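You operate a simulated robot arm through the tools that you are given. There is no shell and no other tool.

The job below is to be done with a simulated robot arm. You get a single attempt, and the scene is never put back.

## Task
Dissolve the jaggery in the steel pan at 60 C.
Fine: the pan stands on the small ring with water in it and stays there; tip the jaggery in before the heat; once the display shows 60 C stir with the red-handled masher till it has dissolved; switch off at the end; bowl and masher go back where they were. Set down upright: red-handled masher.

It is judged by the outcome, as a careful person would: the job done as asked, and still so three seconds after it is handed in. It fails if anything else is knocked over, pushed out of place, dropped, spilled or broken.

## Robot
A 6-joint arm with a three-finger gripper, fixed in place. Base frame: the origin is at the foot of the arm, x ahead of it, y to its left, z up. Lengths are in mm, angles in degrees, forces in N, time in s.
Its first joint turns from -166.0 to 166.0 degrees. Payload 4.89 kg.
The TCP is the grasp point between the finger pads, 30 mm short of the fingertips. In the tool frame z runs along the fingers and y along their closing line. Largest opening 164 mm; the body of the gripper starts 125 mm behind the TCP.
Orientation is told as [roll, pitch, yaw] about the base's x, y, z axes, in that order, counted from this pose: with the fingers straight down and closing along the base's y, the tool's x points along the base's -x, its y along +y and its z along -z.

## Interface
- The arm moves only by the tool arm_command. Its argument "steps" is a list of rows, each a list of 3 entries, a list of its own where there are three numbers: the shift along the tool's x, y, z in mm, then the turn, a rotation vector about the tool's x, y, z in degrees, then the gripper command, from -1 (shut) to 1 (fully open), values between in proportion. In form: [[[x, y, z], [rx, ry, rz], gripper], ...]. A call has 1 to 20 rows; each row shifts and turns the commanded pose from where the row before left it, along the tool's axes as they then stand. Each row takes 0.2 s and may step no farther than 50 mm and 8.6 degrees from the row before; otherwise, or with a gripper value out of range, the whole call is refused. A pose out of reach is approached as far as the arm can. The call stops where the force on the tool passes 40 N (or 10 N more than at its start, if that is more) or the arm is blocked; 0.2 s more then pass. The fingers move at their own pace (about 108 mm/s each) and stop on an object; they squeeze with about 21 N. The grip force told is the motor's: it shows also when the fingers shut on nothing. Time passes only in rows, and 0.2 s behind the last, so rows that do not move let the fingers close. The reply holds the time, the measured pose of the TCP, the force on the tool along the base axes, the opening and the grip force, in the units named above and with some noise, with the torque about the TCP (base axes, N m) and any sound that the robot's microphone picked up.
- Cameras (640 x 400 px; columns grow to the right, rows downward): "scene" is fixed at [56.5, 507, 1439.3]; the picture's right is [-0.27, -0.96, 0.00], its down [-0.42, 0.12, -0.90] and it looks along [0.87, -0.24, -0.44] (base axes); focal length 291 px, centre (320, 200). "wrist" rides on the gripper at [76, -2, -152] in the tool frame; the picture's right is [0.02, 1.00, 0.00], its down [-0.88, 0.02, -0.47] and it looks along [-0.47, 0.01, 0.88] (tool axes); focal length 247 px, centre (320, 200). There is no depth. A picture from a camera that has moved, and an enlarged one, comes with that camera's place and axes in the base frame and with its lens. The place of the scene camera against the robot may be out by one fixed shift of up to 12 mm in any direction.
- snapshot(camera): a new picture of that camera. No time passes.
- slide_trunk(by): slides the trunk up (or, below 0, down) by that many mm; the arm rides with it, the base frame stays. It gives what a move gives, with no picture.
- close_up(camera, box): a new picture of the part [left, top, right, bottom] of that camera's present view, enlarged. No time passes.
- hand_in(): hands the job in; it is judged then, once.

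Nothing tells you positions but the pictures and the camera data. Unless the task says otherwise, let go and move clear before handing in.

The tools are called after "Request:" as a command line: name --argument value ..., lists and objects as JSON in quotes. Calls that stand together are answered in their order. arm_command: Moves the arm, as the interface text tells. Its arguments: {"type":"object","properties":{"steps":{"type":"array","items":{"type":"array"}}},"required":["steps"]} The other tools are called the same way: slide_trunk (by) slides the trunk up or down; snapshot (camera) takes a picture; close_up (camera, box) takes an enlarged picture of a part of a camera's view; hand_in () hands the job in.

At the start:

```text
t: 0.0
ee_pos: [496.1, 388.4, 1301.4]
tcp_rot: [0.0, 0.0, 0.0]
contact_force: [-0.5, -0.3, -0.3]
ft_torque: [-0.03, 0.01, -0.01]
grip_width: 163.7
grip_force: 0.1
trunk travel left (down, up): [-175.0, 215.0]
```

scene: 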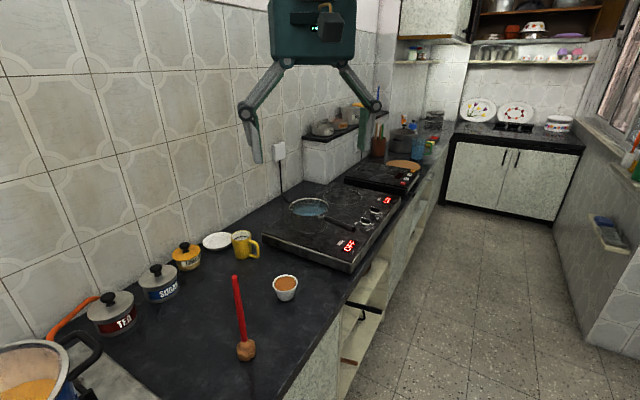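
wrist: 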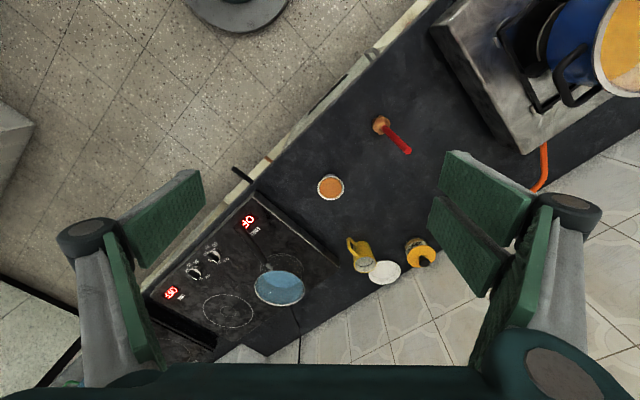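

I see a counter with a two-ring electric hob, a steel pan with water on one ring, a small bowl of jaggery, and a masher with a red handle standing upright. I'll take close-ups to work out the controls and the positions.

Request:
close_up --camera "scene" --box '[260, 150, 440, 270]'

Request:
close_up --camera "scene" --box '[200, 250, 340, 370]'

Request:
close_up --camera "wrist" --box '[140, 180, 360, 360]'

Request:
close_up --camera "wrist" --box '[290, 90, 450, 220]'

```text
3.33 times, centred on (350, 210) of scene
camera zoom: at [56.5, 507.0, 1439.3], right [-0.27, -0.96, 0.0], down [-0.42, 0.12, -0.9], along [0.87, -0.24, -0.44], focal length 971 px, centre (220, 167)
```

zoom: 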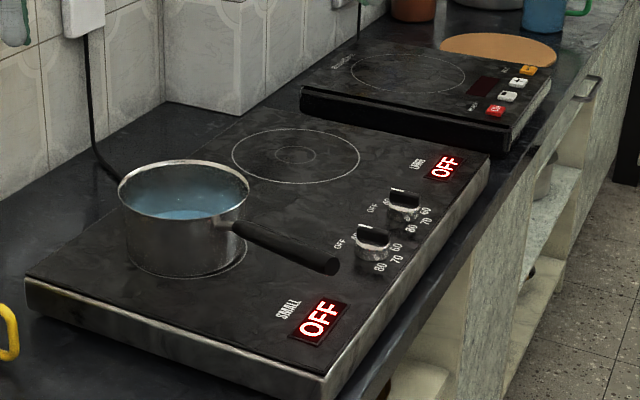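

```text
3.33 times, centred on (270, 310) of scene
camera zoom: at [56.5, 507.0, 1439.3], right [-0.27, -0.96, 0.0], down [-0.42, 0.12, -0.9], along [0.87, -0.24, -0.44], focal length 971 px, centre (487, -167)
```

zoom: 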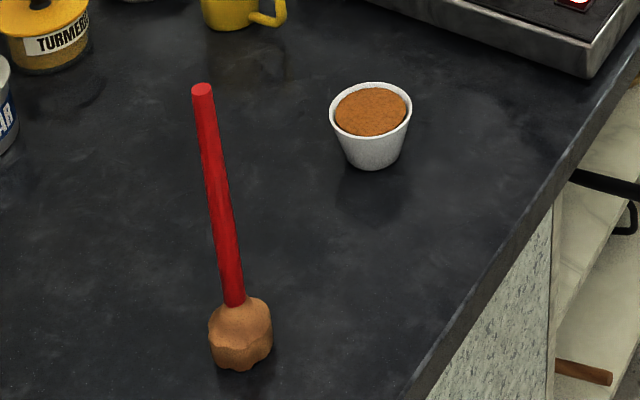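

```text
2.22 times, centred on (250, 270) of wrist
camera zoom: at [419.5, 388.5, 1454.7], right [-0.02, 1.0, 0.0], down [0.88, 0.02, 0.47], along [0.47, 0.01, -0.88], focal length 549 px, centre (476, 44)
```

zoom: 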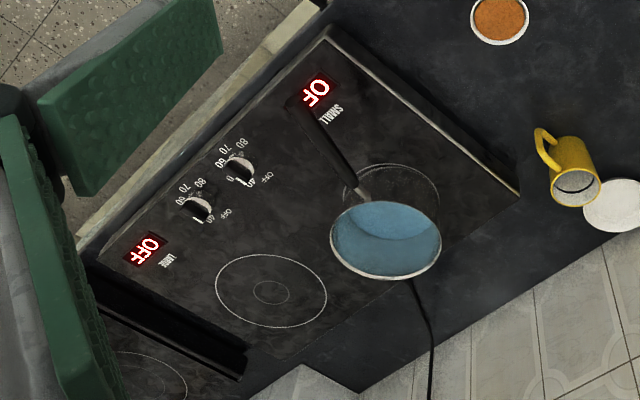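

```text
3.08 times, centred on (370, 155) of wrist
camera zoom: at [419.5, 388.5, 1454.7], right [-0.02, 1.0, 0.0], down [0.88, 0.02, 0.47], along [0.47, 0.01, -0.88], focal length 760 px, centre (166, 338)
```

zoom: 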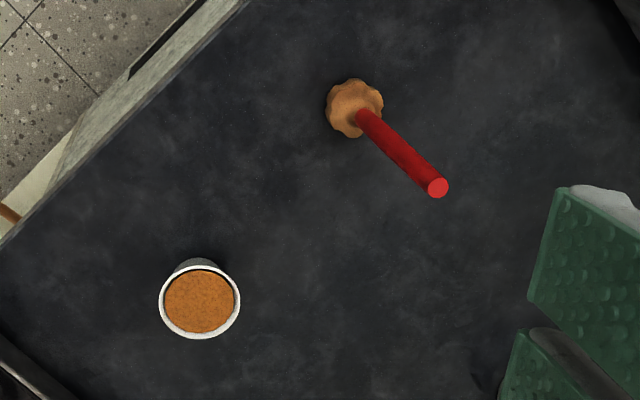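

The bowl's rim looks to be near (697, 425, 869), the masher near (540, 542) with its top at about z 1050, and the pan rim near (968, 286, 958). The knob for SMALL looks to be near (911, 88, 897). I'll move the wrist camera over the hob for a better look at the knobs.

Request:
arm_command --steps '[[[-24.25, -37.25, 0], [0, 0, 0], 1], [[-24.25, -37.25, 0], [0, 0, 0], 1], [[-24.25, -37.25, 0], [0, 0, 0], 1], [[-24.25, -37.25, 0], [0, 0, 0], 1], [[-24.25, -37.25, 0], [0, 0, 0], 1], [[-24.25, -37.25, 0], [0, 0, 0], 1], [[-24.25, -37.25, 0], [0, 0, 0], 1], [[-24.25, -37.25, 0], [0, 0, 0], 1]]'

Request:
snapshot --camera "wrist"

Request:
snapshot --camera "scene"

```text
t: 1.8
ee_pos: [686.1, 91.3, 1300.4]
tcp_rot: [0.0, 0.0, 0.0]
contact_force: [-0.9, 0.8, 0.7]
ft_torque: [-0.12, -0.17, 0.0]
grip_width: 163.6
grip_force: 0.2
trunk travel left (down, up): [-175.0, 215.0]
```

```text
taken
camera wrist: at [608.7, 89.1, 1454.9], right [-0.02, 1.0, 0.0], down [0.88, 0.02, 0.47], along [0.47, 0.01, -0.88], focal length 247 px, centre (320, 200)
```

wrist: 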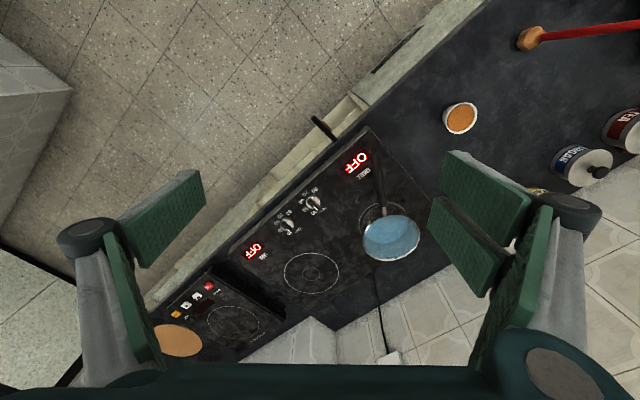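

```text
taken
```

scene: 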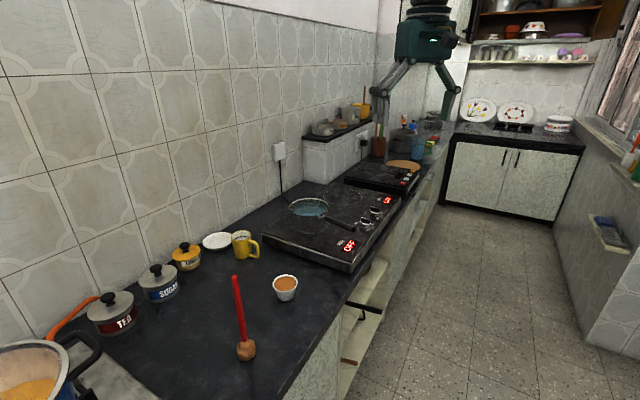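

The hob is now centred in the wrist view. I'll zoom in on the knobs and the hob geometry.

Request:
close_up --camera "wrist" --box '[260, 170, 340, 250]'

Request:
close_up --camera "wrist" --box '[230, 120, 450, 290]'

Request:
close_up --camera "scene" --box '[335, 190, 415, 260]'

```text
5.00 times, centred on (300, 210) of wrist
camera zoom: at [608.7, 89.1, 1454.9], right [-0.02, 1.0, 0.0], down [0.88, 0.02, 0.47], along [0.47, 0.01, -0.88], focal length 1235 px, centre (420, 150)
```

zoom: 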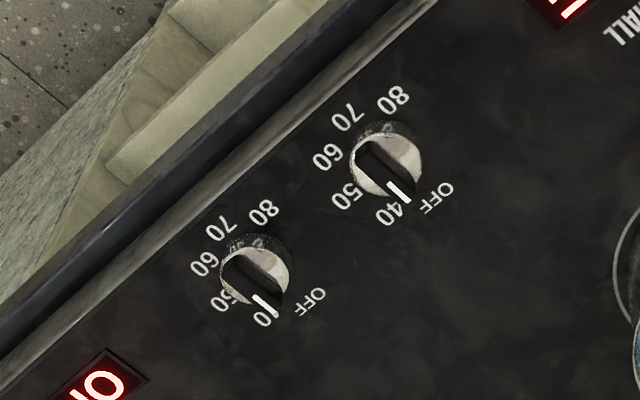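

```text
2.35 times, centred on (340, 205) of wrist
camera zoom: at [608.7, 89.1, 1454.9], right [-0.02, 1.0, 0.0], down [0.88, 0.02, 0.47], along [0.47, 0.01, -0.88], focal length 581 px, centre (273, 188)
```

zoom: 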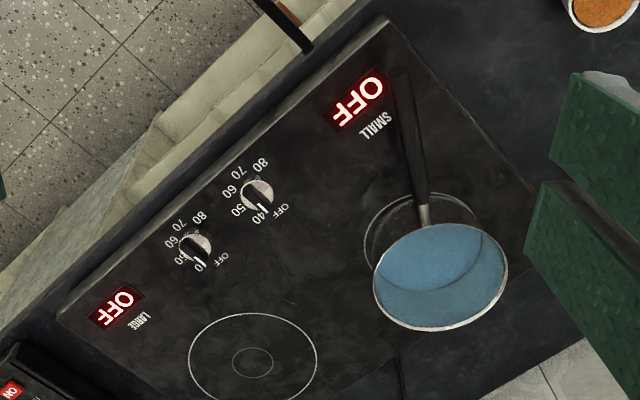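

```text
5.71 times, centred on (375, 225) of scene
camera zoom: at [56.5, 507.0, 1439.3], right [-0.27, -0.96, 0.0], down [-0.42, 0.12, -0.9], along [0.87, -0.24, -0.44], focal length 1664 px, centre (6, 57)
```

zoom: 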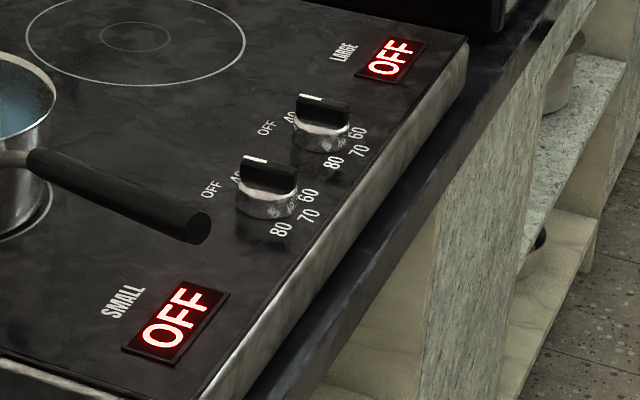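

The SMALL knob's axis is near (931, 78) and its top is at about z 875. It points at OFF, and 60 is about 135° clockwise from there. The pan rim is near (991, 281, 935). Next I'll zoom in on the bowl and the masher from this second viewpoint.

Request:
close_up --camera "wrist" --box '[400, 0, 640, 150]'

Request:
close_up --camera "wrist" --box '[430, 90, 494, 130]'

Request:
close_up --camera "wrist" --box '[350, 140, 450, 280]'

```text
2.67 times, centred on (520, 75) of wrist
camera zoom: at [608.7, 89.1, 1454.9], right [-0.02, 1.0, 0.0], down [0.88, 0.02, 0.47], along [0.47, 0.01, -0.88], focal length 659 px, centre (-213, 533)
```

zoom: 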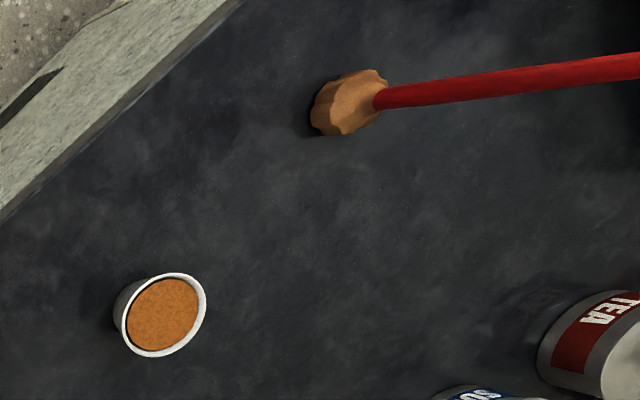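

```text
10.00 times, centred on (462, 110) of wrist
camera zoom: at [608.7, 89.1, 1454.9], right [-0.02, 1.0, 0.0], down [0.88, 0.02, 0.47], along [0.47, 0.01, -0.88], focal length 2470 px, centre (-1100, 1100)
```

zoom: 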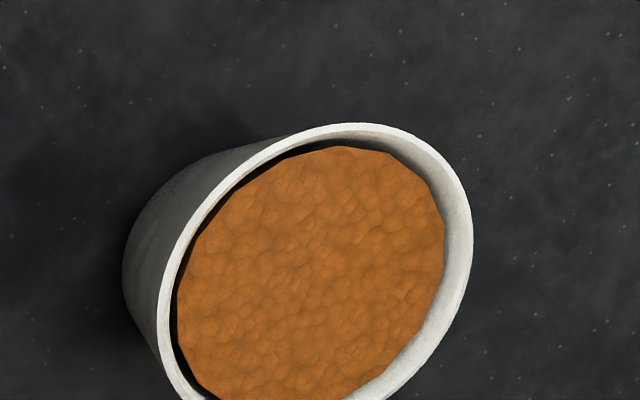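

```text
2.86 times, centred on (400, 210) of wrist
camera zoom: at [608.7, 89.1, 1454.9], right [-0.02, 1.0, 0.0], down [0.88, 0.02, 0.47], along [0.47, 0.01, -0.88], focal length 706 px, centre (91, 171)
```

zoom: 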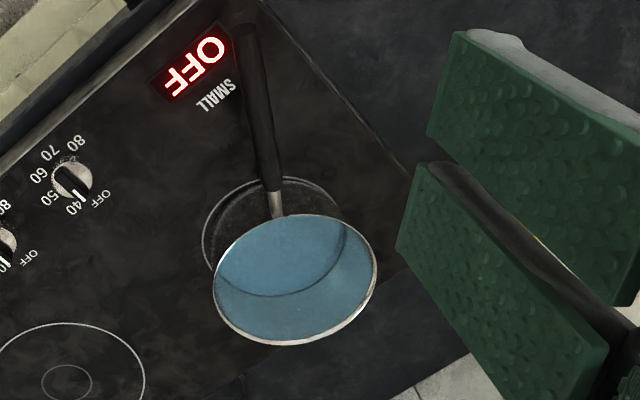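

From two wrist views the bowl rim is at about (705, 424, 849) and 71 mm across, and the masher stands at about (542, 545) with its top at about 1033. The pan is about 149 mm wide. I plan to grip the bowl from the side with the tool nearly horizontal and the camera on top, so turning the wrist tips it. I'll start reorienting well clear of everything.

Request:
arm_command --steps '[[[21, 31.5, 16.7], [0, 0, 0], 1], [[21, 31.5, 16.7], [0, 0, 0], 1], [[21, 31.5, 16.7], [0, 0, 0], 1], [[21, 31.5, 16.7], [0, 0, 0], 1], [[21, 31.5, 16.7], [0, 0, 0], 1], [[21, 31.5, 16.7], [0, 0, 0], 1], [[0, 0, 0], [0, 0, 8.4375], 1], [[0, 0, 0], [0, 0, 8.4375], 1], [[0, 0, 0], [0, 0, 8.4375], 1], [[0, 0, 0], [0, 0, 8.4375], 1], [[0, 0, 0], [0, 0, 8.4375], 1], [[0, 0, 0], [0, 0, 8.4375], 1], [[0, 0, 0], [0, 0, 8.4375], 1], [[0, 0, 0], [0, 0, 8.4375], 1]]'

Request:
snapshot --camera "wrist"

Request:
snapshot --camera "scene"

```text
t: 4.8
ee_pos: [564.1, 278.9, 1200.9]
tcp_rot: [0.0, 0.1, -67.6]
contact_force: [-0.9, -0.3, 0.2]
ft_torque: [-0.01, 0.0, 0.01]
grip_width: 164.0
grip_force: 0.1
trunk travel left (down, up): [-175.0, 215.0]
```

```text
taken
camera wrist: at [533.3, 351.1, 1354.5], right [0.92, 0.4, 0.0], down [0.35, -0.81, 0.47], along [0.19, -0.43, -0.88], focal length 247 px, centre (320, 200)
```

wrist: 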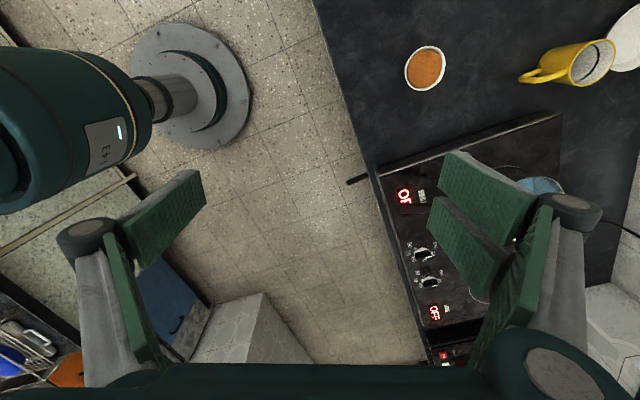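

```text
taken
```

scene: 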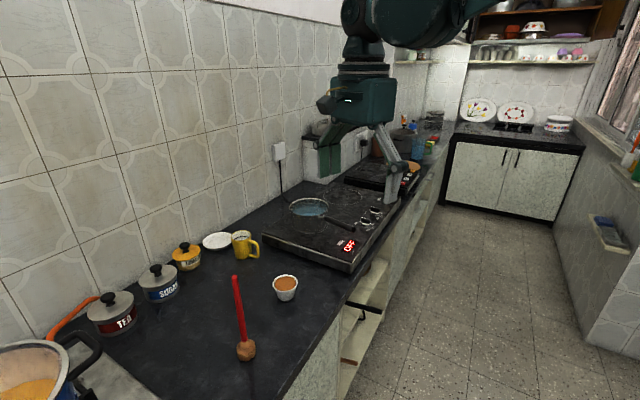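

The yaw turn works and the arm is clear of everything. I'll continue the turn and then pitch the tool forward.

Request:
arm_command --steps '[[[0, 0, 0], [0, 0, 8.4375], 1], [[0, 0, 0], [0, 0, 8.4375], 1], [[0, 0, 0], [0, 0, 8.4375], 1], [[0, 0, 0], [0, 0, 8.4375], 1], [[0, 0, 0], [0, 0, 8.4375], 1], [[0, 0, 0], [0, 0, 8.4375], 1], [[0, 0, 0], [0, 0, 8.4375], 1], [[0, 0, 0], [0, 0, 8.4375], 1]]'

Request:
snapshot --camera "scene"

Request:
snapshot --camera "wrist"

```text
t: 6.6
ee_pos: [563.3, 279.9, 1200.6]
tcp_rot: [0.0, 0.0, -135.2]
contact_force: [0.4, -0.2, 0.1]
ft_torque: [0.01, -0.04, 0.02]
grip_width: 164.3
grip_force: 0.0
trunk travel left (down, up): [-175.0, 215.0]
```

```text
taken
```

scene: 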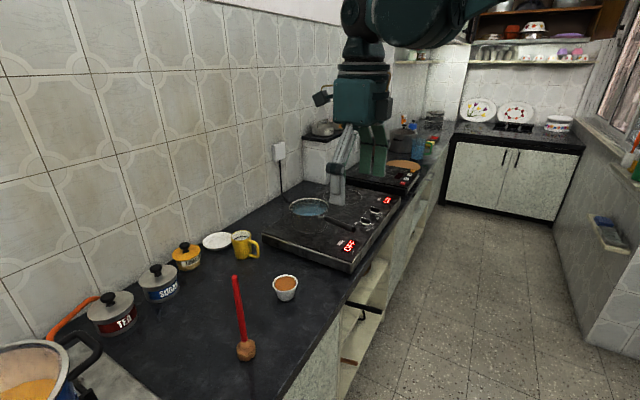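

```text
taken
camera wrist: at [616.4, 336.4, 1354.0], right [0.72, -0.69, 0.0], down [-0.61, -0.63, 0.47], along [-0.33, -0.34, -0.88], focal length 247 px, centre (320, 200)
```

wrist: 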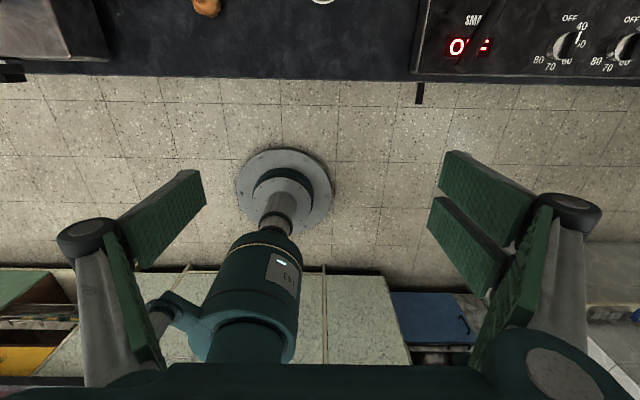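

The yaw is now −135° with the tool clear, and the counter is aligned to about 45° in the base frame. I'll move outward above the bowl region and pitch the tool to about 20° below horizontal.

Request:
arm_command --steps '[[[33.5, -0.4, 10], [0, 0, 0], 1], [[33.5, -0.4, 10], [0, 0, 0], 1], [[33.5, -0.4, 10], [0, 0, 0], 1], [[33.5, -0.4, 10], [0, 0, 0], 1], [[33.5, -0.4, 10], [0, 0, 0], 1], [[0, 0, 0], [0, 7.78, 0], 1], [[0, 0, 0], [0, 7.78, 0], 1], [[0, 0, 0], [0, 7.78, 0], 1], [[0, 0, 0], [0, 7.78, 0], 1], [[0, 0, 0], [0, 7.78, 0], 1], [[0, 0, 0], [0, 7.78, 0], 1], [[0, 0, 0], [0, 7.78, 0], 1], [[0, 0, 0], [0, 7.78, 0], 1], [[0, 0, 0], [0, 7.78, 0], 1]]'

Request:
snapshot --camera "scene"

Request:
snapshot --camera "wrist"

```text
t: 9.6
ee_pos: [681.9, 400.0, 1150.5]
tcp_rot: [0.1, 70.2, -135.1]
contact_force: [-0.5, -0.5, -0.8]
ft_torque: [-0.01, -0.02, -0.07]
grip_width: 164.1
grip_force: 0.1
trunk travel left (down, up): [-175.0, 215.0]
```

```text
taken
```

scene: 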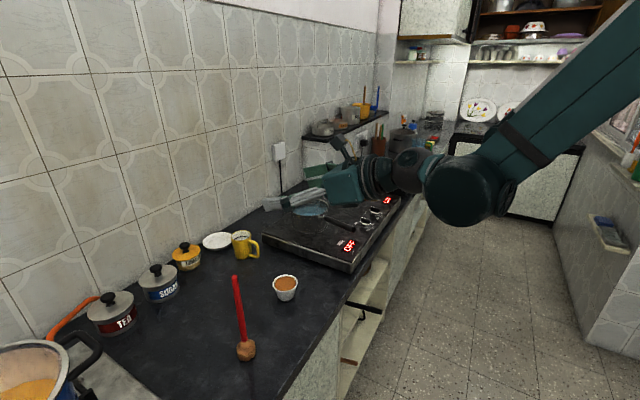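

```text
taken
camera wrist: at [596.6, 319.1, 1276.3], right [0.71, -0.7, 0.02], down [-0.51, -0.54, -0.67], along [0.48, 0.46, -0.74], focal length 247 px, centre (320, 200)
```

wrist: 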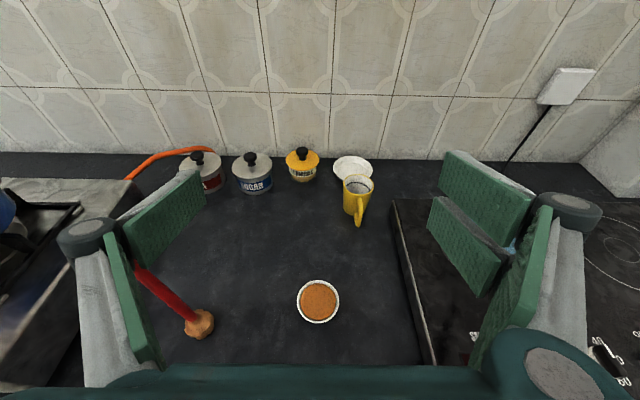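

The arm reached the tilted pose cleanly, and the wrist camera now looks down on the bowl. I'll take close-ups to refine the bowl's position and the counter height.

Request:
close_up --camera "wrist" --box '[278, 260, 358, 340]'

Request:
close_up --camera "wrist" --box '[120, 140, 400, 360]'

Request:
close_up --camera "scene" --box '[255, 260, 315, 310]'

```text
5.00 times, centred on (318, 300) of wrist
camera zoom: at [596.6, 319.1, 1276.3], right [0.71, -0.7, 0.02], down [-0.51, -0.54, -0.67], along [0.48, 0.46, -0.74], focal length 1235 px, centre (330, -300)
```

zoom: 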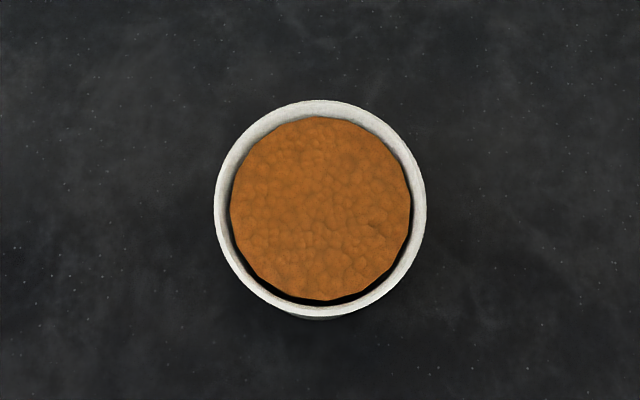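

```text
1.82 times, centred on (260, 250) of wrist
camera zoom: at [596.6, 319.1, 1276.3], right [0.71, -0.7, 0.02], down [-0.51, -0.54, -0.67], along [0.48, 0.46, -0.74], focal length 449 px, centre (429, 109)
```

zoom: 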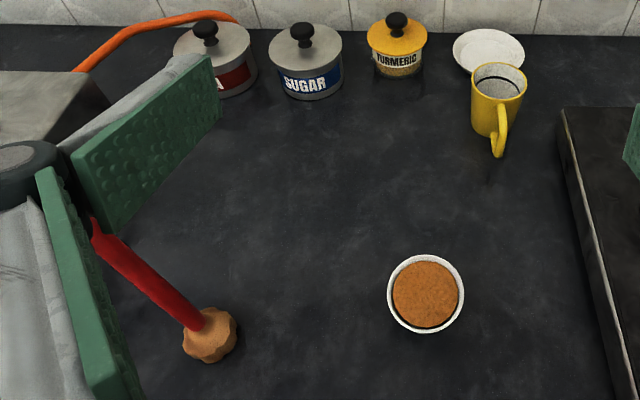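

```text
8.00 times, centred on (285, 285) of scene
camera zoom: at [56.5, 507.0, 1439.3], right [-0.27, -0.96, 0.0], down [-0.42, 0.12, -0.9], along [0.87, -0.24, -0.44], focal length 2330 px, centre (600, -480)
```

zoom: 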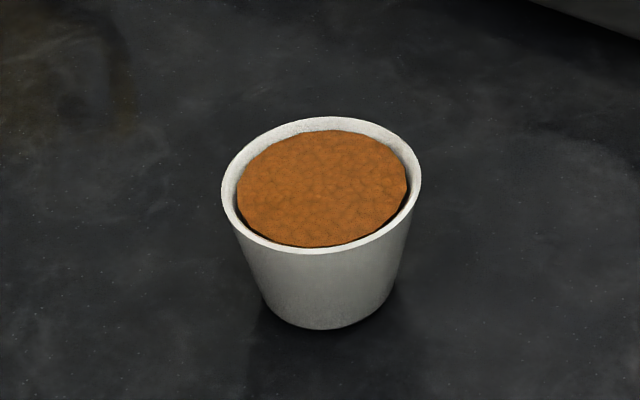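

The bowl is centred at about (706, 424), 72 mm across the rim and about 49 mm tall, so the counter is at z ≈ 800. I'll flatten the tool a little more, narrow the fingers, and come down to a hover just above the bowl to check alignment.

Request:
arm_command --steps '[[[0, 0, 0], [0, 8, 0], 0.4], [[-36.3, 0, 13.6], [0, 0, 0], 0.4], [[-36.3, 0, 13.6], [0, 0, 0], 0.4], [[-36.3, 0, 13.6], [0, 0, 0], 0.4], [[-36.3, 0, 13.6], [0, 0, 0], 0.4], [[-36.3, 0, 13.6], [0, 0, 0], 0.4], [[-36.3, 0, 13.6], [0, 0, 0], 0.4], [[0, 0, 0], [0, 0, 0], 0.4]]'

Request:
snapshot --camera "scene"

Request:
snapshot --camera "wrist"

```text
t: 11.4
ee_pos: [758.9, 450.5, 1009.8]
tcp_rot: [0.0, 77.9, -135.2]
contact_force: [1.0, -0.4, -0.4]
ft_torque: [-0.05, 0.0, 0.0]
grip_width: 114.7
grip_force: 0.1
out of reach, approached as far as the arm can: row 4, 5, 6, 7
trunk travel left (down, up): [-175.0, 215.0]
```

```text
taken
```

scene: 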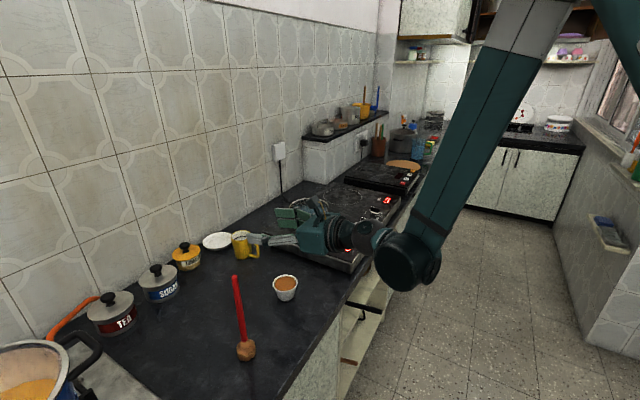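

```text
taken
camera wrist: at [662.8, 357.9, 1118.7], right [0.71, -0.7, 0.02], down [-0.44, -0.47, -0.76], along [0.55, 0.53, -0.65], focal length 247 px, centre (320, 200)
```

wrist: 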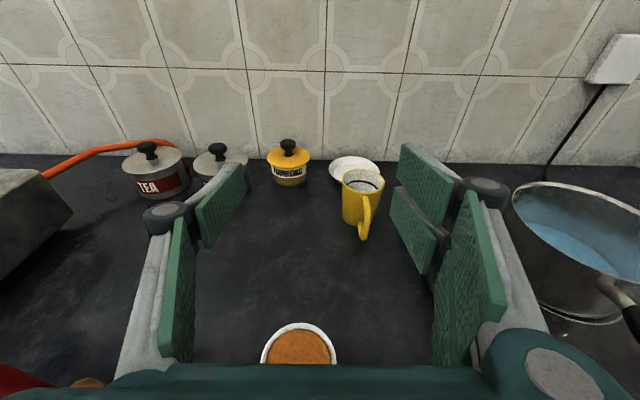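

This orientation ran out of reach partway down, because the arm folds too tightly with the trunk at this height. I'll back up and slide the trunk down to get better geometry.

Request:
arm_command --steps '[[[36.7, 0, -7.8], [0, 0, 0], 0.4], [[36.7, 0, -7.8], [0, 0, 0], 0.4], [[36.7, 0, -7.8], [0, 0, 0], 0.4], [[36.7, 0, -7.8], [0, 0, 0], 0.4]]'

```text
t: 12.4
ee_pos: [758.5, 450.9, 1163.5]
tcp_rot: [0.0, 78.0, -135.0]
contact_force: [0.9, 0.2, -0.4]
ft_torque: [0.01, -0.03, 0.04]
grip_width: 115.0
grip_force: 0.1
trunk travel left (down, up): [-175.0, 215.0]
```

The commanded pose follows the real arm. Now I'll lower the trunk, which takes the tool to about z 1000 and is still clear.

Request:
slide_trunk --by -160

Request:
snapshot --camera "scene"

Request:
snapshot --camera "wrist"

```text
t: 14.2
ee_pos: [758.8, 450.1, 1002.9]
tcp_rot: [-0.1, 77.9, -135.1]
contact_force: [0.1, -0.2, -0.4]
ft_torque: [0.03, 0.01, 0.02]
grip_width: 114.9
grip_force: 0.1
trunk travel left (down, up): [-15.0, 375.0]
```

```text
taken
```

scene: 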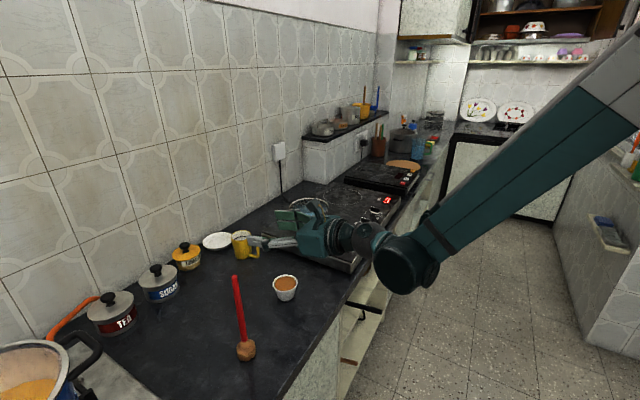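

```text
taken
camera wrist: at [663.2, 358.0, 1111.0], right [0.71, -0.7, 0.02], down [-0.44, -0.47, -0.76], along [0.55, 0.53, -0.65], focal length 247 px, centre (320, 200)
```

wrist: 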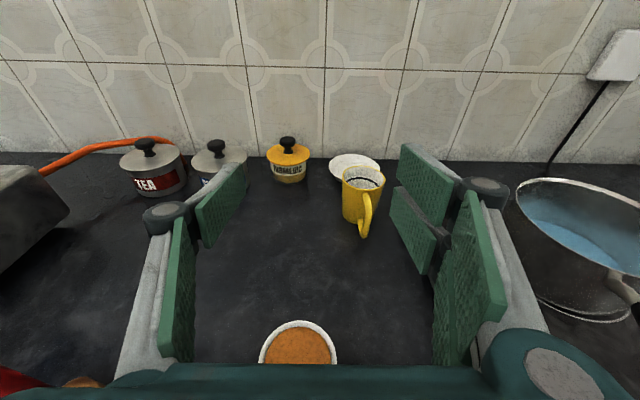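

The arm now has room. I'll move to hover centred over the bowl at about z 920.

Request:
arm_command --steps '[[[-30.9, -6.2, -12.2], [0, 0, 0], 0.4], [[-30.9, -6.2, -12.2], [0, 0, 0], 0.4], [[-30.9, -6.2, -12.2], [0, 0, 0], 0.4], [[0, 0, 0], [0, 0, 0], 0.4]]'

Request:
snapshot --camera "wrist"

Request:
snapshot --camera "scene"

```text
t: 15.2
ee_pos: [708.0, 423.7, 918.5]
tcp_rot: [-0.1, 77.9, -135.2]
contact_force: [0.4, 0.1, 0.0]
ft_torque: [-0.01, 0.01, -0.01]
grip_width: 114.8
grip_force: 0.1
trunk travel left (down, up): [-15.0, 375.0]
```

```text
taken
camera wrist: at [612.6, 331.9, 1027.0], right [0.71, -0.7, 0.02], down [-0.44, -0.47, -0.76], along [0.55, 0.53, -0.65], focal length 247 px, centre (320, 200)
```

wrist: 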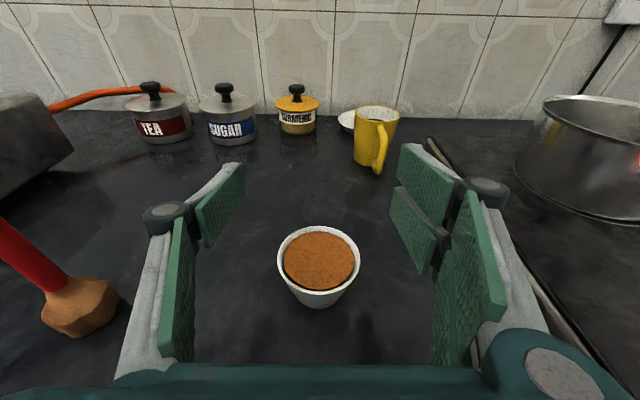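

```text
taken
```

scene: 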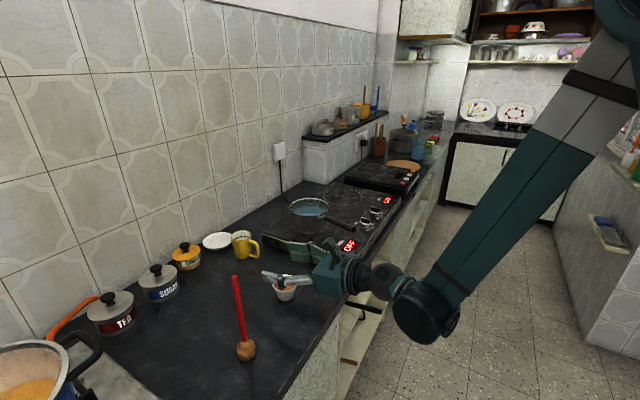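

The bowl sits centred between the fingers. I'll lower straight down in small steps to about z 824, which leaves the fingertips about 5 mm above the counter.

Request:
arm_command --steps '[[[-23.1, 0, 4.9], [0, 0, 0], 0.4], [[-23.1, 0, 4.9], [0, 0, 0], 0.4], [[-16, 0, 3.4], [0, 0, 0], 0.4], [[-12, 0, 2.6], [0, 0, 0], 0.4], [[-10, 0, 2.1], [0, 0, 0], 0.4], [[-4, 0, 0.9], [0, 0, 0], 0.4], [[-4, 0, 0.8], [0, 0, 0], 0.4]]'

Request:
snapshot --camera "wrist"

Request:
close_up --camera "scene" --box '[220, 220, 420, 360]'

```text
t: 16.8
ee_pos: [731.8, 436.5, 869.9]
tcp_rot: [-0.1, 77.8, -135.2]
contact_force: [0.0, 0.1, -0.1]
ft_torque: [0.0, -0.02, -0.03]
grip_width: 114.7
grip_force: 0.0
out of reach, approached as far as the arm can: row 2, 3, 4, 5, 6, 7
trunk travel left (down, up): [-15.0, 375.0]
```

```text
taken
camera wrist: at [636.3, 344.2, 979.0], right [0.71, -0.7, 0.02], down [-0.44, -0.47, -0.76], along [0.55, 0.53, -0.65], focal length 247 px, centre (320, 200)
```

wrist: 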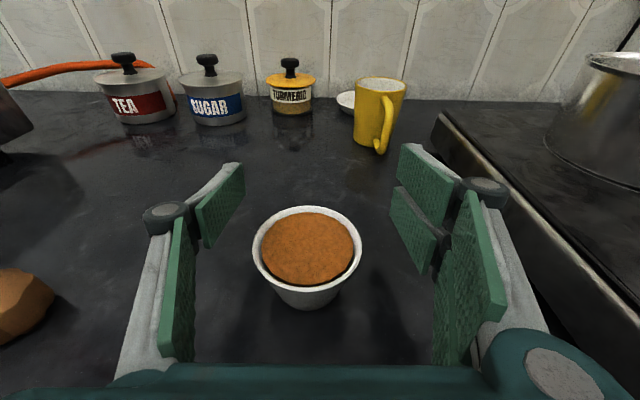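

```text
2.86 times, centred on (320, 290) of scene
camera zoom: at [56.5, 507.0, 1439.3], right [-0.27, -0.96, 0.0], down [-0.42, 0.12, -0.9], along [0.87, -0.24, -0.44], focal length 832 px, centre (320, -57)
```

zoom: 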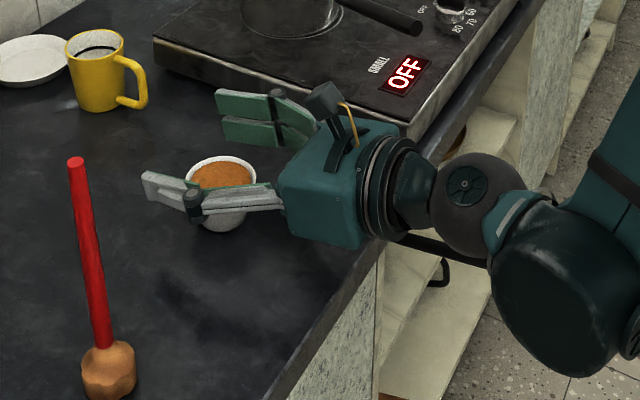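

The arm can't get that low in this orientation because the wrist ends up too close to the base. I'll go back up with the trunk and test a different approach heading (about 60°) and tilt in free air at the equivalent relative height, before going near the bowl again.

Request:
slide_trunk --by 210

Request:
arm_command --steps '[[[0, 0, 0], [7.34, 0, -1.56], 0.4], [[0, 0, 0], [7.34, 0, -1.56], 0.4], [[0, 0, 0], [0, -8, 0], 0.4]]'

```text
t: 19.1
ee_pos: [731.3, 436.9, 1080.0]
tcp_rot: [0.1, 77.8, -135.0]
contact_force: [0.4, 0.2, -0.2]
ft_torque: [0.0, 0.0, -0.02]
grip_width: 114.7
grip_force: 0.1
trunk travel left (down, up): [-225.0, 165.0]
```

```text
t: 19.9
ee_pos: [732.5, 436.8, 1081.3]
tcp_rot: [-0.3, 69.8, -120.2]
contact_force: [1.8, 0.6, -0.8]
ft_torque: [0.12, 0.04, 0.18]
grip_width: 114.8
grip_force: 0.0
trunk travel left (down, up): [-225.0, 165.0]
```

Request:
arm_command --steps '[[[-35.4, -15.7, -12.5], [0, 0, 0], 0.4], [[0, 0, 0], [0, 0, 0], 0.4], [[0, 0, 0], [0, 0, 0], 0.4]]'

Request:
snapshot --camera "scene"

```text
t: 20.7
ee_pos: [703.9, 426.1, 1050.9]
tcp_rot: [-0.3, 69.9, -120.1]
contact_force: [0.0, 0.3, -0.6]
ft_torque: [-0.04, 0.0, -0.01]
grip_width: 114.7
grip_force: 0.0
trunk travel left (down, up): [-225.0, 165.0]
```

```text
taken
```

scene: 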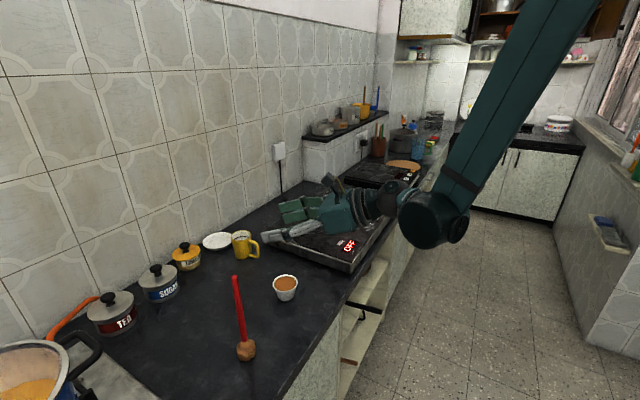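

That pose is reachable. I'll probe a bit lower to see how much margin there is.

Request:
arm_command --steps '[[[-18.8, 0, 6.84], [0, 0, 0], 0.4], [[-18.8, 0, 6.84], [0, 0, 0], 0.4], [[0, 0, 0], [0, 0, 0], 0.4]]'

```text
t: 21.5
ee_pos: [712.8, 427.7, 1019.8]
tcp_rot: [-0.3, 69.5, -120.2]
contact_force: [1.0, -0.4, 0.7]
ft_torque: [0.05, 0.02, 0.02]
grip_width: 114.7
grip_force: 0.2
out of reach, approached as far as the arm can: row 2
trunk travel left (down, up): [-225.0, 165.0]
```

The limit is about 22 mm lower than I need once the trunk is fully down, so this heading works. I'll raise the arm, lower the trunk, and hover over the bowl.

Request:
arm_command --steps '[[[33.8, -1, -14.3], [0, 0, 0], 0.4], [[33.8, -1, -14.3], [0, 0, 0], 0.4], [[33.8, -1, -14.3], [0, 0, 0], 0.4], [[0, 0, 0], [0, 0, 0], 0.4]]'

Request:
slide_trunk --by -220

Request:
snapshot --camera "wrist"

Request:
snapshot --camera "scene"

```text
t: 22.5
ee_pos: [707.3, 423.3, 1134.4]
tcp_rot: [-0.1, 69.8, -120.0]
contact_force: [-0.5, -0.2, -0.1]
ft_torque: [-0.06, -0.04, -0.07]
grip_width: 114.8
grip_force: 0.0
trunk travel left (down, up): [-225.0, 165.0]
```

```text
t: 24.8
ee_pos: [707.2, 424.1, 913.8]
tcp_rot: [-0.2, 69.7, -120.1]
contact_force: [-0.4, 1.0, 0.1]
ft_torque: [0.02, -0.01, -0.01]
grip_width: 114.8
grip_force: 0.0
trunk travel left (down, up): [-5.0, 385.0]
```

```text
taken
camera wrist: at [649.0, 324.3, 1039.2], right [0.87, -0.49, 0.02], down [-0.36, -0.66, -0.66], along [0.34, 0.57, -0.75], focal length 247 px, centre (320, 200)
```

wrist: 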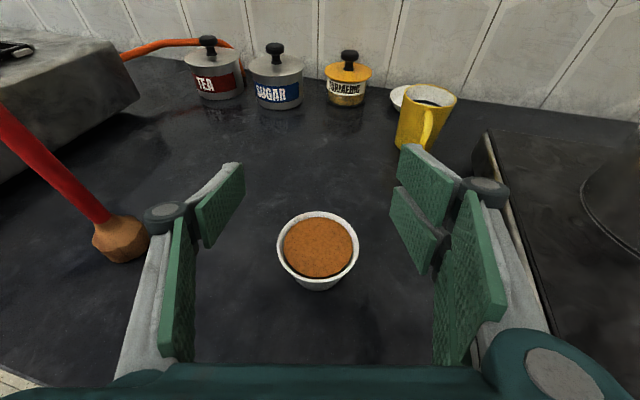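

```text
taken
```

scene: 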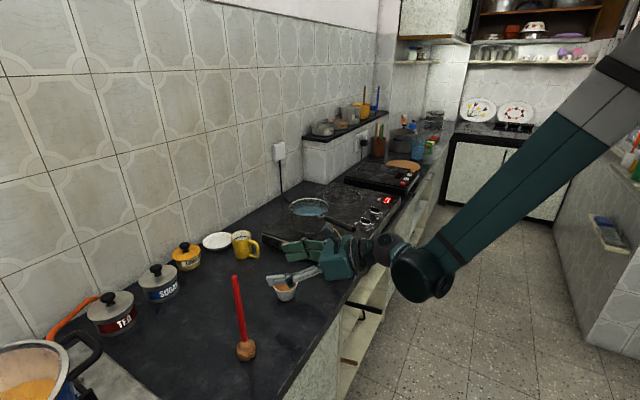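

The bowl is well centred between the fingers and the masher is clear on the left. I'll descend to grip height.

Request:
arm_command --steps '[[[-23.5, 0, 8.7], [0, 0, 0], 0.4], [[-23.5, 0, 8.7], [0, 0, 0], 0.4], [[-14, 0, 5.3], [0, 0, 0], 0.4], [[-9.4, 0, 3.6], [0, 0, 0], 0.4], [[-5, 0, 2.0], [0, 0, 0], 0.4], [[-4, 0, 1.7], [0, 0, 0], 0.4], [[0, 0, 0], [0, 0, 0], 0.4]]'

Request:
snapshot --camera "wrist"

Request:
close_up --camera "scene" --box '[220, 220, 420, 360]'

```text
t: 26.0
ee_pos: [710.4, 424.8, 836.0]
tcp_rot: [0.1, 70.1, -119.9]
contact_force: [-1.0, 1.8, 28.8]
ft_torque: [-0.61, -1.64, -0.1]
grip_width: 116.4
grip_force: 1.3
trunk travel left (down, up): [-5.0, 385.0]
stopped in row 6: the force on the tool passed its limit at 54 N (the readings are from after the stop); the commanded pose is now the measured one
```

```text
taken
camera wrist: at [649.7, 324.3, 960.5], right [0.87, -0.49, 0.02], down [-0.36, -0.65, -0.67], along [0.34, 0.57, -0.74], focal length 247 px, centre (320, 200)
```

wrist: 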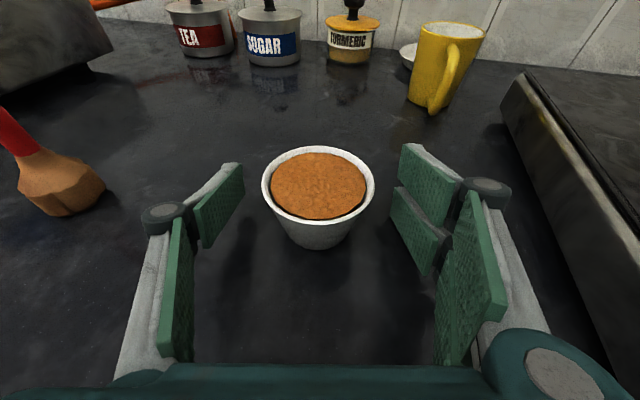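

```text
2.86 times, centred on (320, 290) of scene
camera zoom: at [56.5, 507.0, 1439.3], right [-0.27, -0.96, 0.0], down [-0.42, 0.12, -0.9], along [0.87, -0.24, -0.44], focal length 832 px, centre (320, -57)
```

zoom: 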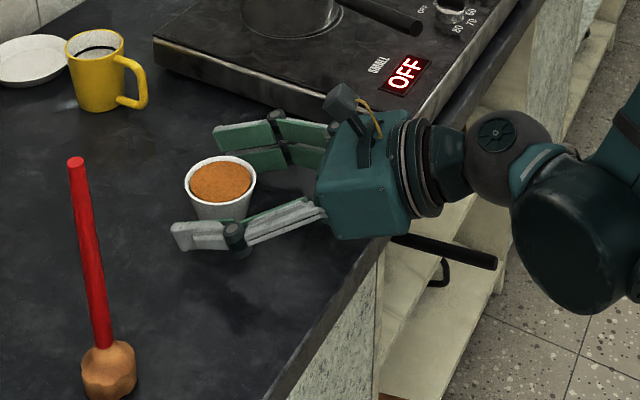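

The right-hand finger is a wide fork, and its lower edge touched the counter at z ≈ 836, so that is as low as I can go. The bowl hasn't moved. I'll lift 2–3 mm off the surface and close on the bowl's upper wall.

Request:
arm_command --steps '[[[2.3, 0, -0.9], [0, 0, 0], 0.4], [[0, 0, 0], [0, 0, 0], 0.1], [[0, 0, 0], [0, 0, 0], -0.05], [[0, 0, 0], [0, 0, 0], -0.2], [[0, 0, 0], [0, 0, 0], -1], [[0, 0, 0], [0, 0, 0], -1], [[0, 0, 0], [0, 0, 0], -1]]'

Request:
snapshot --camera "wrist"

Request:
close_up --camera "scene" --box '[240, 240, 360, 320]'

```text
t: 26.8
ee_pos: [712.5, 421.1, 837.1]
tcp_rot: [0.4, 70.2, -120.0]
contact_force: [6.8, -14.9, 24.1]
ft_torque: [-0.8, -1.44, -0.71]
grip_width: 84.6
grip_force: 8.9
trunk travel left (down, up): [-5.0, 385.0]
stopped in row 3: the force on the tool passed its limit at 48 N (the readings are from after the stop); the commanded pose is now the measured one
```

```text
taken
camera wrist: at [651.3, 321.6, 962.2], right [0.87, -0.5, 0.02], down [-0.36, -0.65, -0.67], along [0.35, 0.57, -0.74], focal length 247 px, centre (320, 200)
```

wrist: 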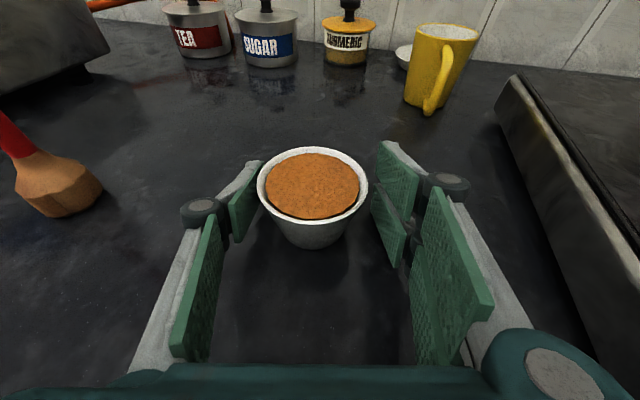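

```text
5.00 times, centred on (300, 280) of scene
camera zoom: at [56.5, 507.0, 1439.3], right [-0.27, -0.96, 0.0], down [-0.42, 0.12, -0.9], along [0.87, -0.24, -0.44], focal length 1456 px, centre (420, -200)
```

zoom: 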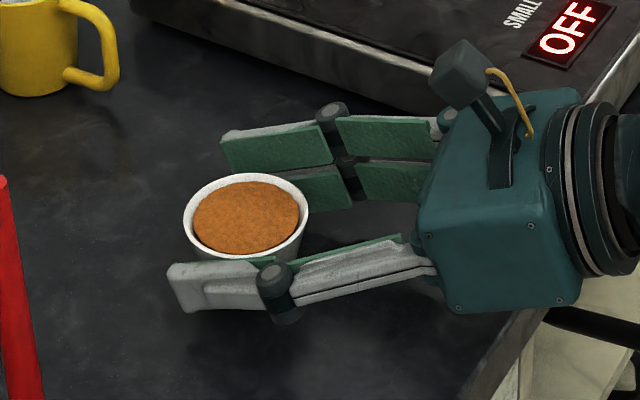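

The fork is still rubbing the counter, so I'll raise a few more millimetres with the grip held loose before closing.

Request:
arm_command --steps '[[[2.8, 0, -1.0], [0, 0, 0], 0.1], [[1.9, 0, -0.7], [0, 0, 0], 0.1], [[0, 0, 0], [0, 0, 0], 0.1]]'

```text
t: 27.6
ee_pos: [711.5, 422.8, 839.3]
tcp_rot: [0.1, 70.2, -120.1]
contact_force: [0.6, -0.8, 0.5]
ft_torque: [0.03, 0.02, 0.01]
grip_width: 90.5
grip_force: 0.1
trunk travel left (down, up): [-5.0, 385.0]
```

Clear of the counter now. I'll shift about 3 mm to centre on the bowl, then close.

Request:
arm_command --steps '[[[0, -3.2, 0], [0, 0, 0], 0.1], [[0, 0, 0], [0, 0, 0], 0.0], [[0, 0, 0], [0, 0, 0], -0.1], [[0, 0, 0], [0, 0, 0], -0.25], [[0, 0, 0], [0, 0, 0], -0.6], [[0, 0, 0], [0, 0, 0], -1], [[0, 0, 0], [0, 0, 0], -1]]'

Request:
snapshot --camera "wrist"

Request:
close_up --camera "scene" --box '[240, 240, 360, 320]'

```text
t: 29.2
ee_pos: [708.2, 425.4, 842.0]
tcp_rot: [0.2, 70.1, -120.1]
contact_force: [0.3, -0.1, 1.3]
ft_torque: [-0.01, -0.02, 0.06]
grip_width: 68.3
grip_force: 21.4
trunk travel left (down, up): [-5.0, 385.0]
```

```text
taken
camera wrist: at [648.1, 324.6, 966.4], right [0.87, -0.5, 0.02], down [-0.36, -0.65, -0.67], along [0.34, 0.57, -0.75], focal length 247 px, centre (320, 200)
```

wrist: 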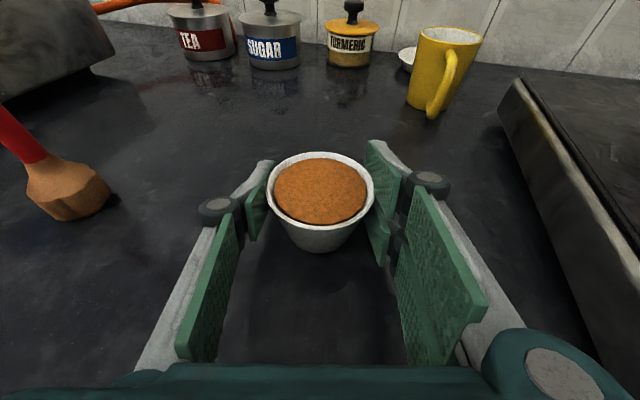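

```text
5.00 times, centred on (300, 280) of scene
camera zoom: at [56.5, 507.0, 1439.3], right [-0.27, -0.96, 0.0], down [-0.42, 0.12, -0.9], along [0.87, -0.24, -0.44], focal length 1456 px, centre (420, -200)
```

zoom: 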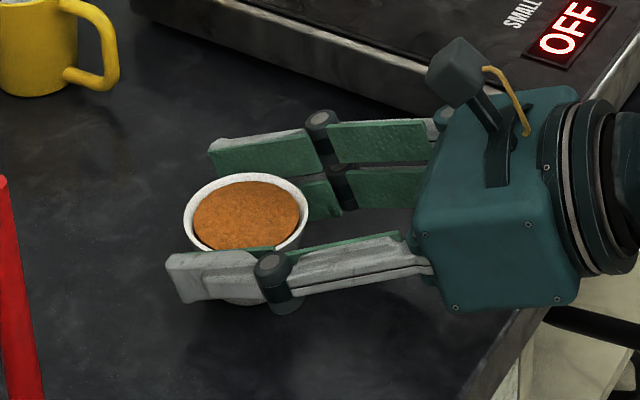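

The bowl is gripped at 68 mm with 21 N of force. I'll lift it slowly by 20 mm and check that it stays level.

Request:
arm_command --steps '[[[4.7, 0, -1.7], [0, 0, 0], -1], [[4.7, 0, -1.7], [0, 0, 0], -1], [[9.4, 0, -3.4], [0, 0, 0], -1], [[0, 0, 0], [0, 0, 0], -1]]'

Request:
snapshot --camera "wrist"

Request:
close_up --camera "scene" --box '[240, 230, 360, 310]'

```text
t: 30.2
ee_pos: [709.5, 422.8, 860.6]
tcp_rot: [0.1, 70.1, -120.1]
contact_force: [0.5, -0.1, -0.4]
ft_torque: [0.01, 0.01, 0.02]
grip_width: 68.0
grip_force: 20.7
trunk travel left (down, up): [-5.0, 385.0]
```

```text
taken
camera wrist: at [649.2, 324.3, 986.3], right [0.87, -0.5, 0.02], down [-0.36, -0.65, -0.67], along [0.34, 0.57, -0.75], focal length 247 px, centre (320, 200)
```

wrist: 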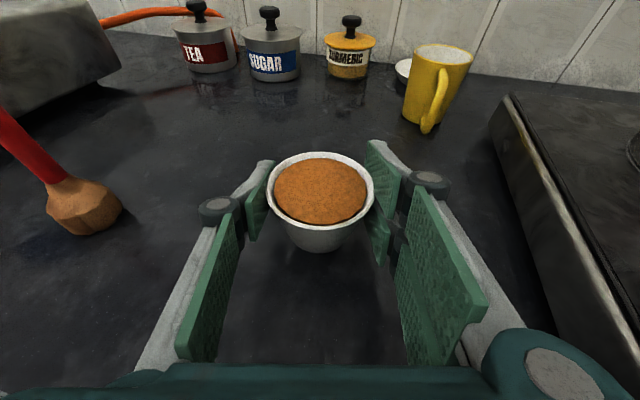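

```text
5.00 times, centred on (300, 270) of scene
camera zoom: at [56.5, 507.0, 1439.3], right [-0.27, -0.96, 0.0], down [-0.42, 0.12, -0.9], along [0.87, -0.24, -0.44], focal length 1456 px, centre (420, -150)
```

zoom: 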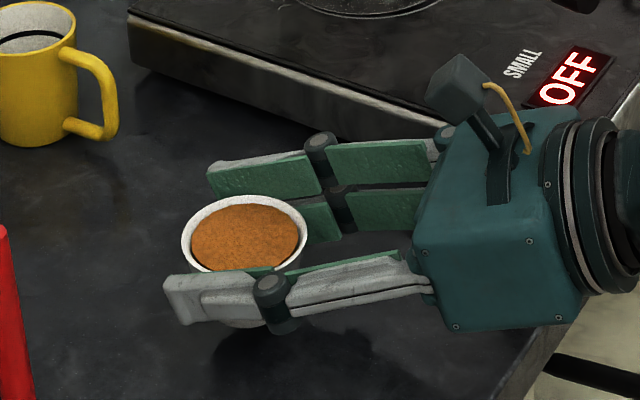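

The bowl is held firmly and level. I'll raise the trunk to gain height before carrying it over to the pan.

Request:
slide_trunk --by 190

Request:
snapshot --camera "wrist"

```text
t: 32.3
ee_pos: [710.2, 424.1, 1051.0]
tcp_rot: [0.1, 70.1, -120.0]
contact_force: [-0.5, -0.2, -1.0]
ft_torque: [-0.02, -0.04, 0.02]
grip_width: 68.3
grip_force: 21.6
trunk travel left (down, up): [-195.0, 195.0]
```

```text
taken
camera wrist: at [649.1, 324.2, 1176.1], right [0.87, -0.5, 0.02], down [-0.36, -0.65, -0.67], along [0.34, 0.57, -0.75], focal length 247 px, centre (320, 200)
```

wrist: 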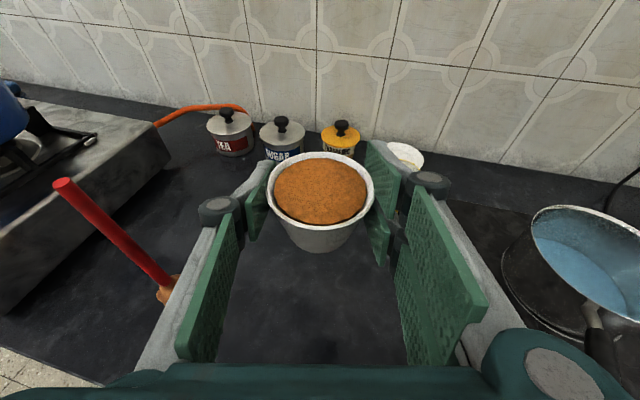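

Now I'll carry the bowl sideways towards the pan at a moderate speed, well above the rim, and stop just short to look.

Request:
arm_command --steps '[[[0.2, 15, 0.6], [0, 0, 0], -1], [[0.5, 25, 1.3], [0, 0, 0], -1], [[0.5, 28.7, 1.3], [0, 0, 0], -1], [[0.5, 28.7, 1.3], [0, 0, 0], -1], [[0.5, 28.7, 1.3], [0, 0, 0], -1], [[0.5, 28.7, 1.3], [0, 0, 0], -1], [[0.5, 28.7, 1.3], [0, 0, 0], -1], [[0.5, 28.7, 1.3], [0, 0, 0], -1], [[0.5, 28.7, 1.3], [0, 0, 0], -1], [[0.4, 22, 1.0], [0, 0, 0], -1], [[0.2, 12, 0.6], [0, 0, 0], -1]]'

Request:
snapshot --camera "wrist"

Request:
snapshot --camera "scene"

```text
t: 34.7
ee_pos: [955.5, 296.8, 1051.3]
tcp_rot: [0.2, 69.9, -120.2]
contact_force: [0.1, -0.4, -0.8]
ft_torque: [-0.03, 0.02, 0.02]
grip_width: 68.0
grip_force: 20.1
trunk travel left (down, up): [-195.0, 195.0]
```

```text
taken
camera wrist: at [895.7, 196.3, 1176.7], right [0.87, -0.5, 0.02], down [-0.36, -0.65, -0.67], along [0.34, 0.57, -0.75], focal length 247 px, centre (320, 200)
```

wrist: 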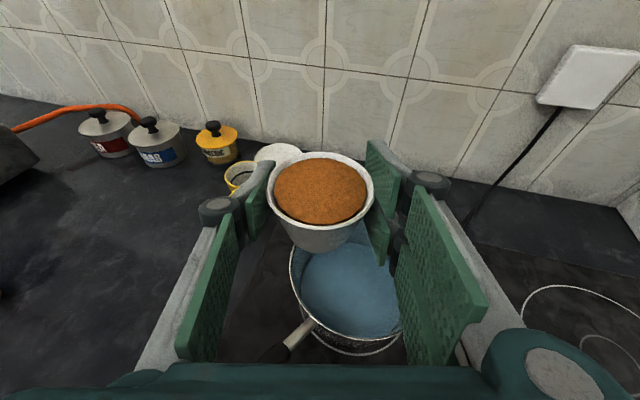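

```text
taken
```

scene: 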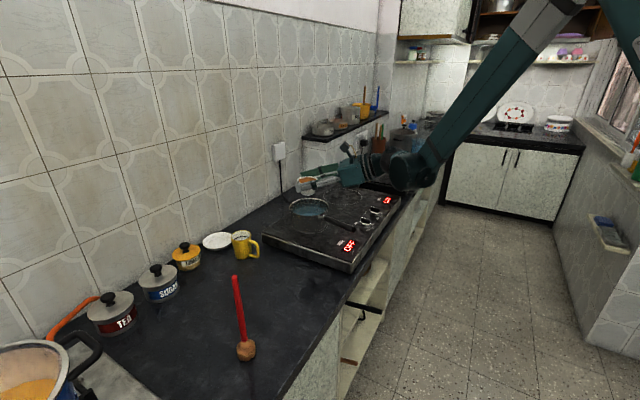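

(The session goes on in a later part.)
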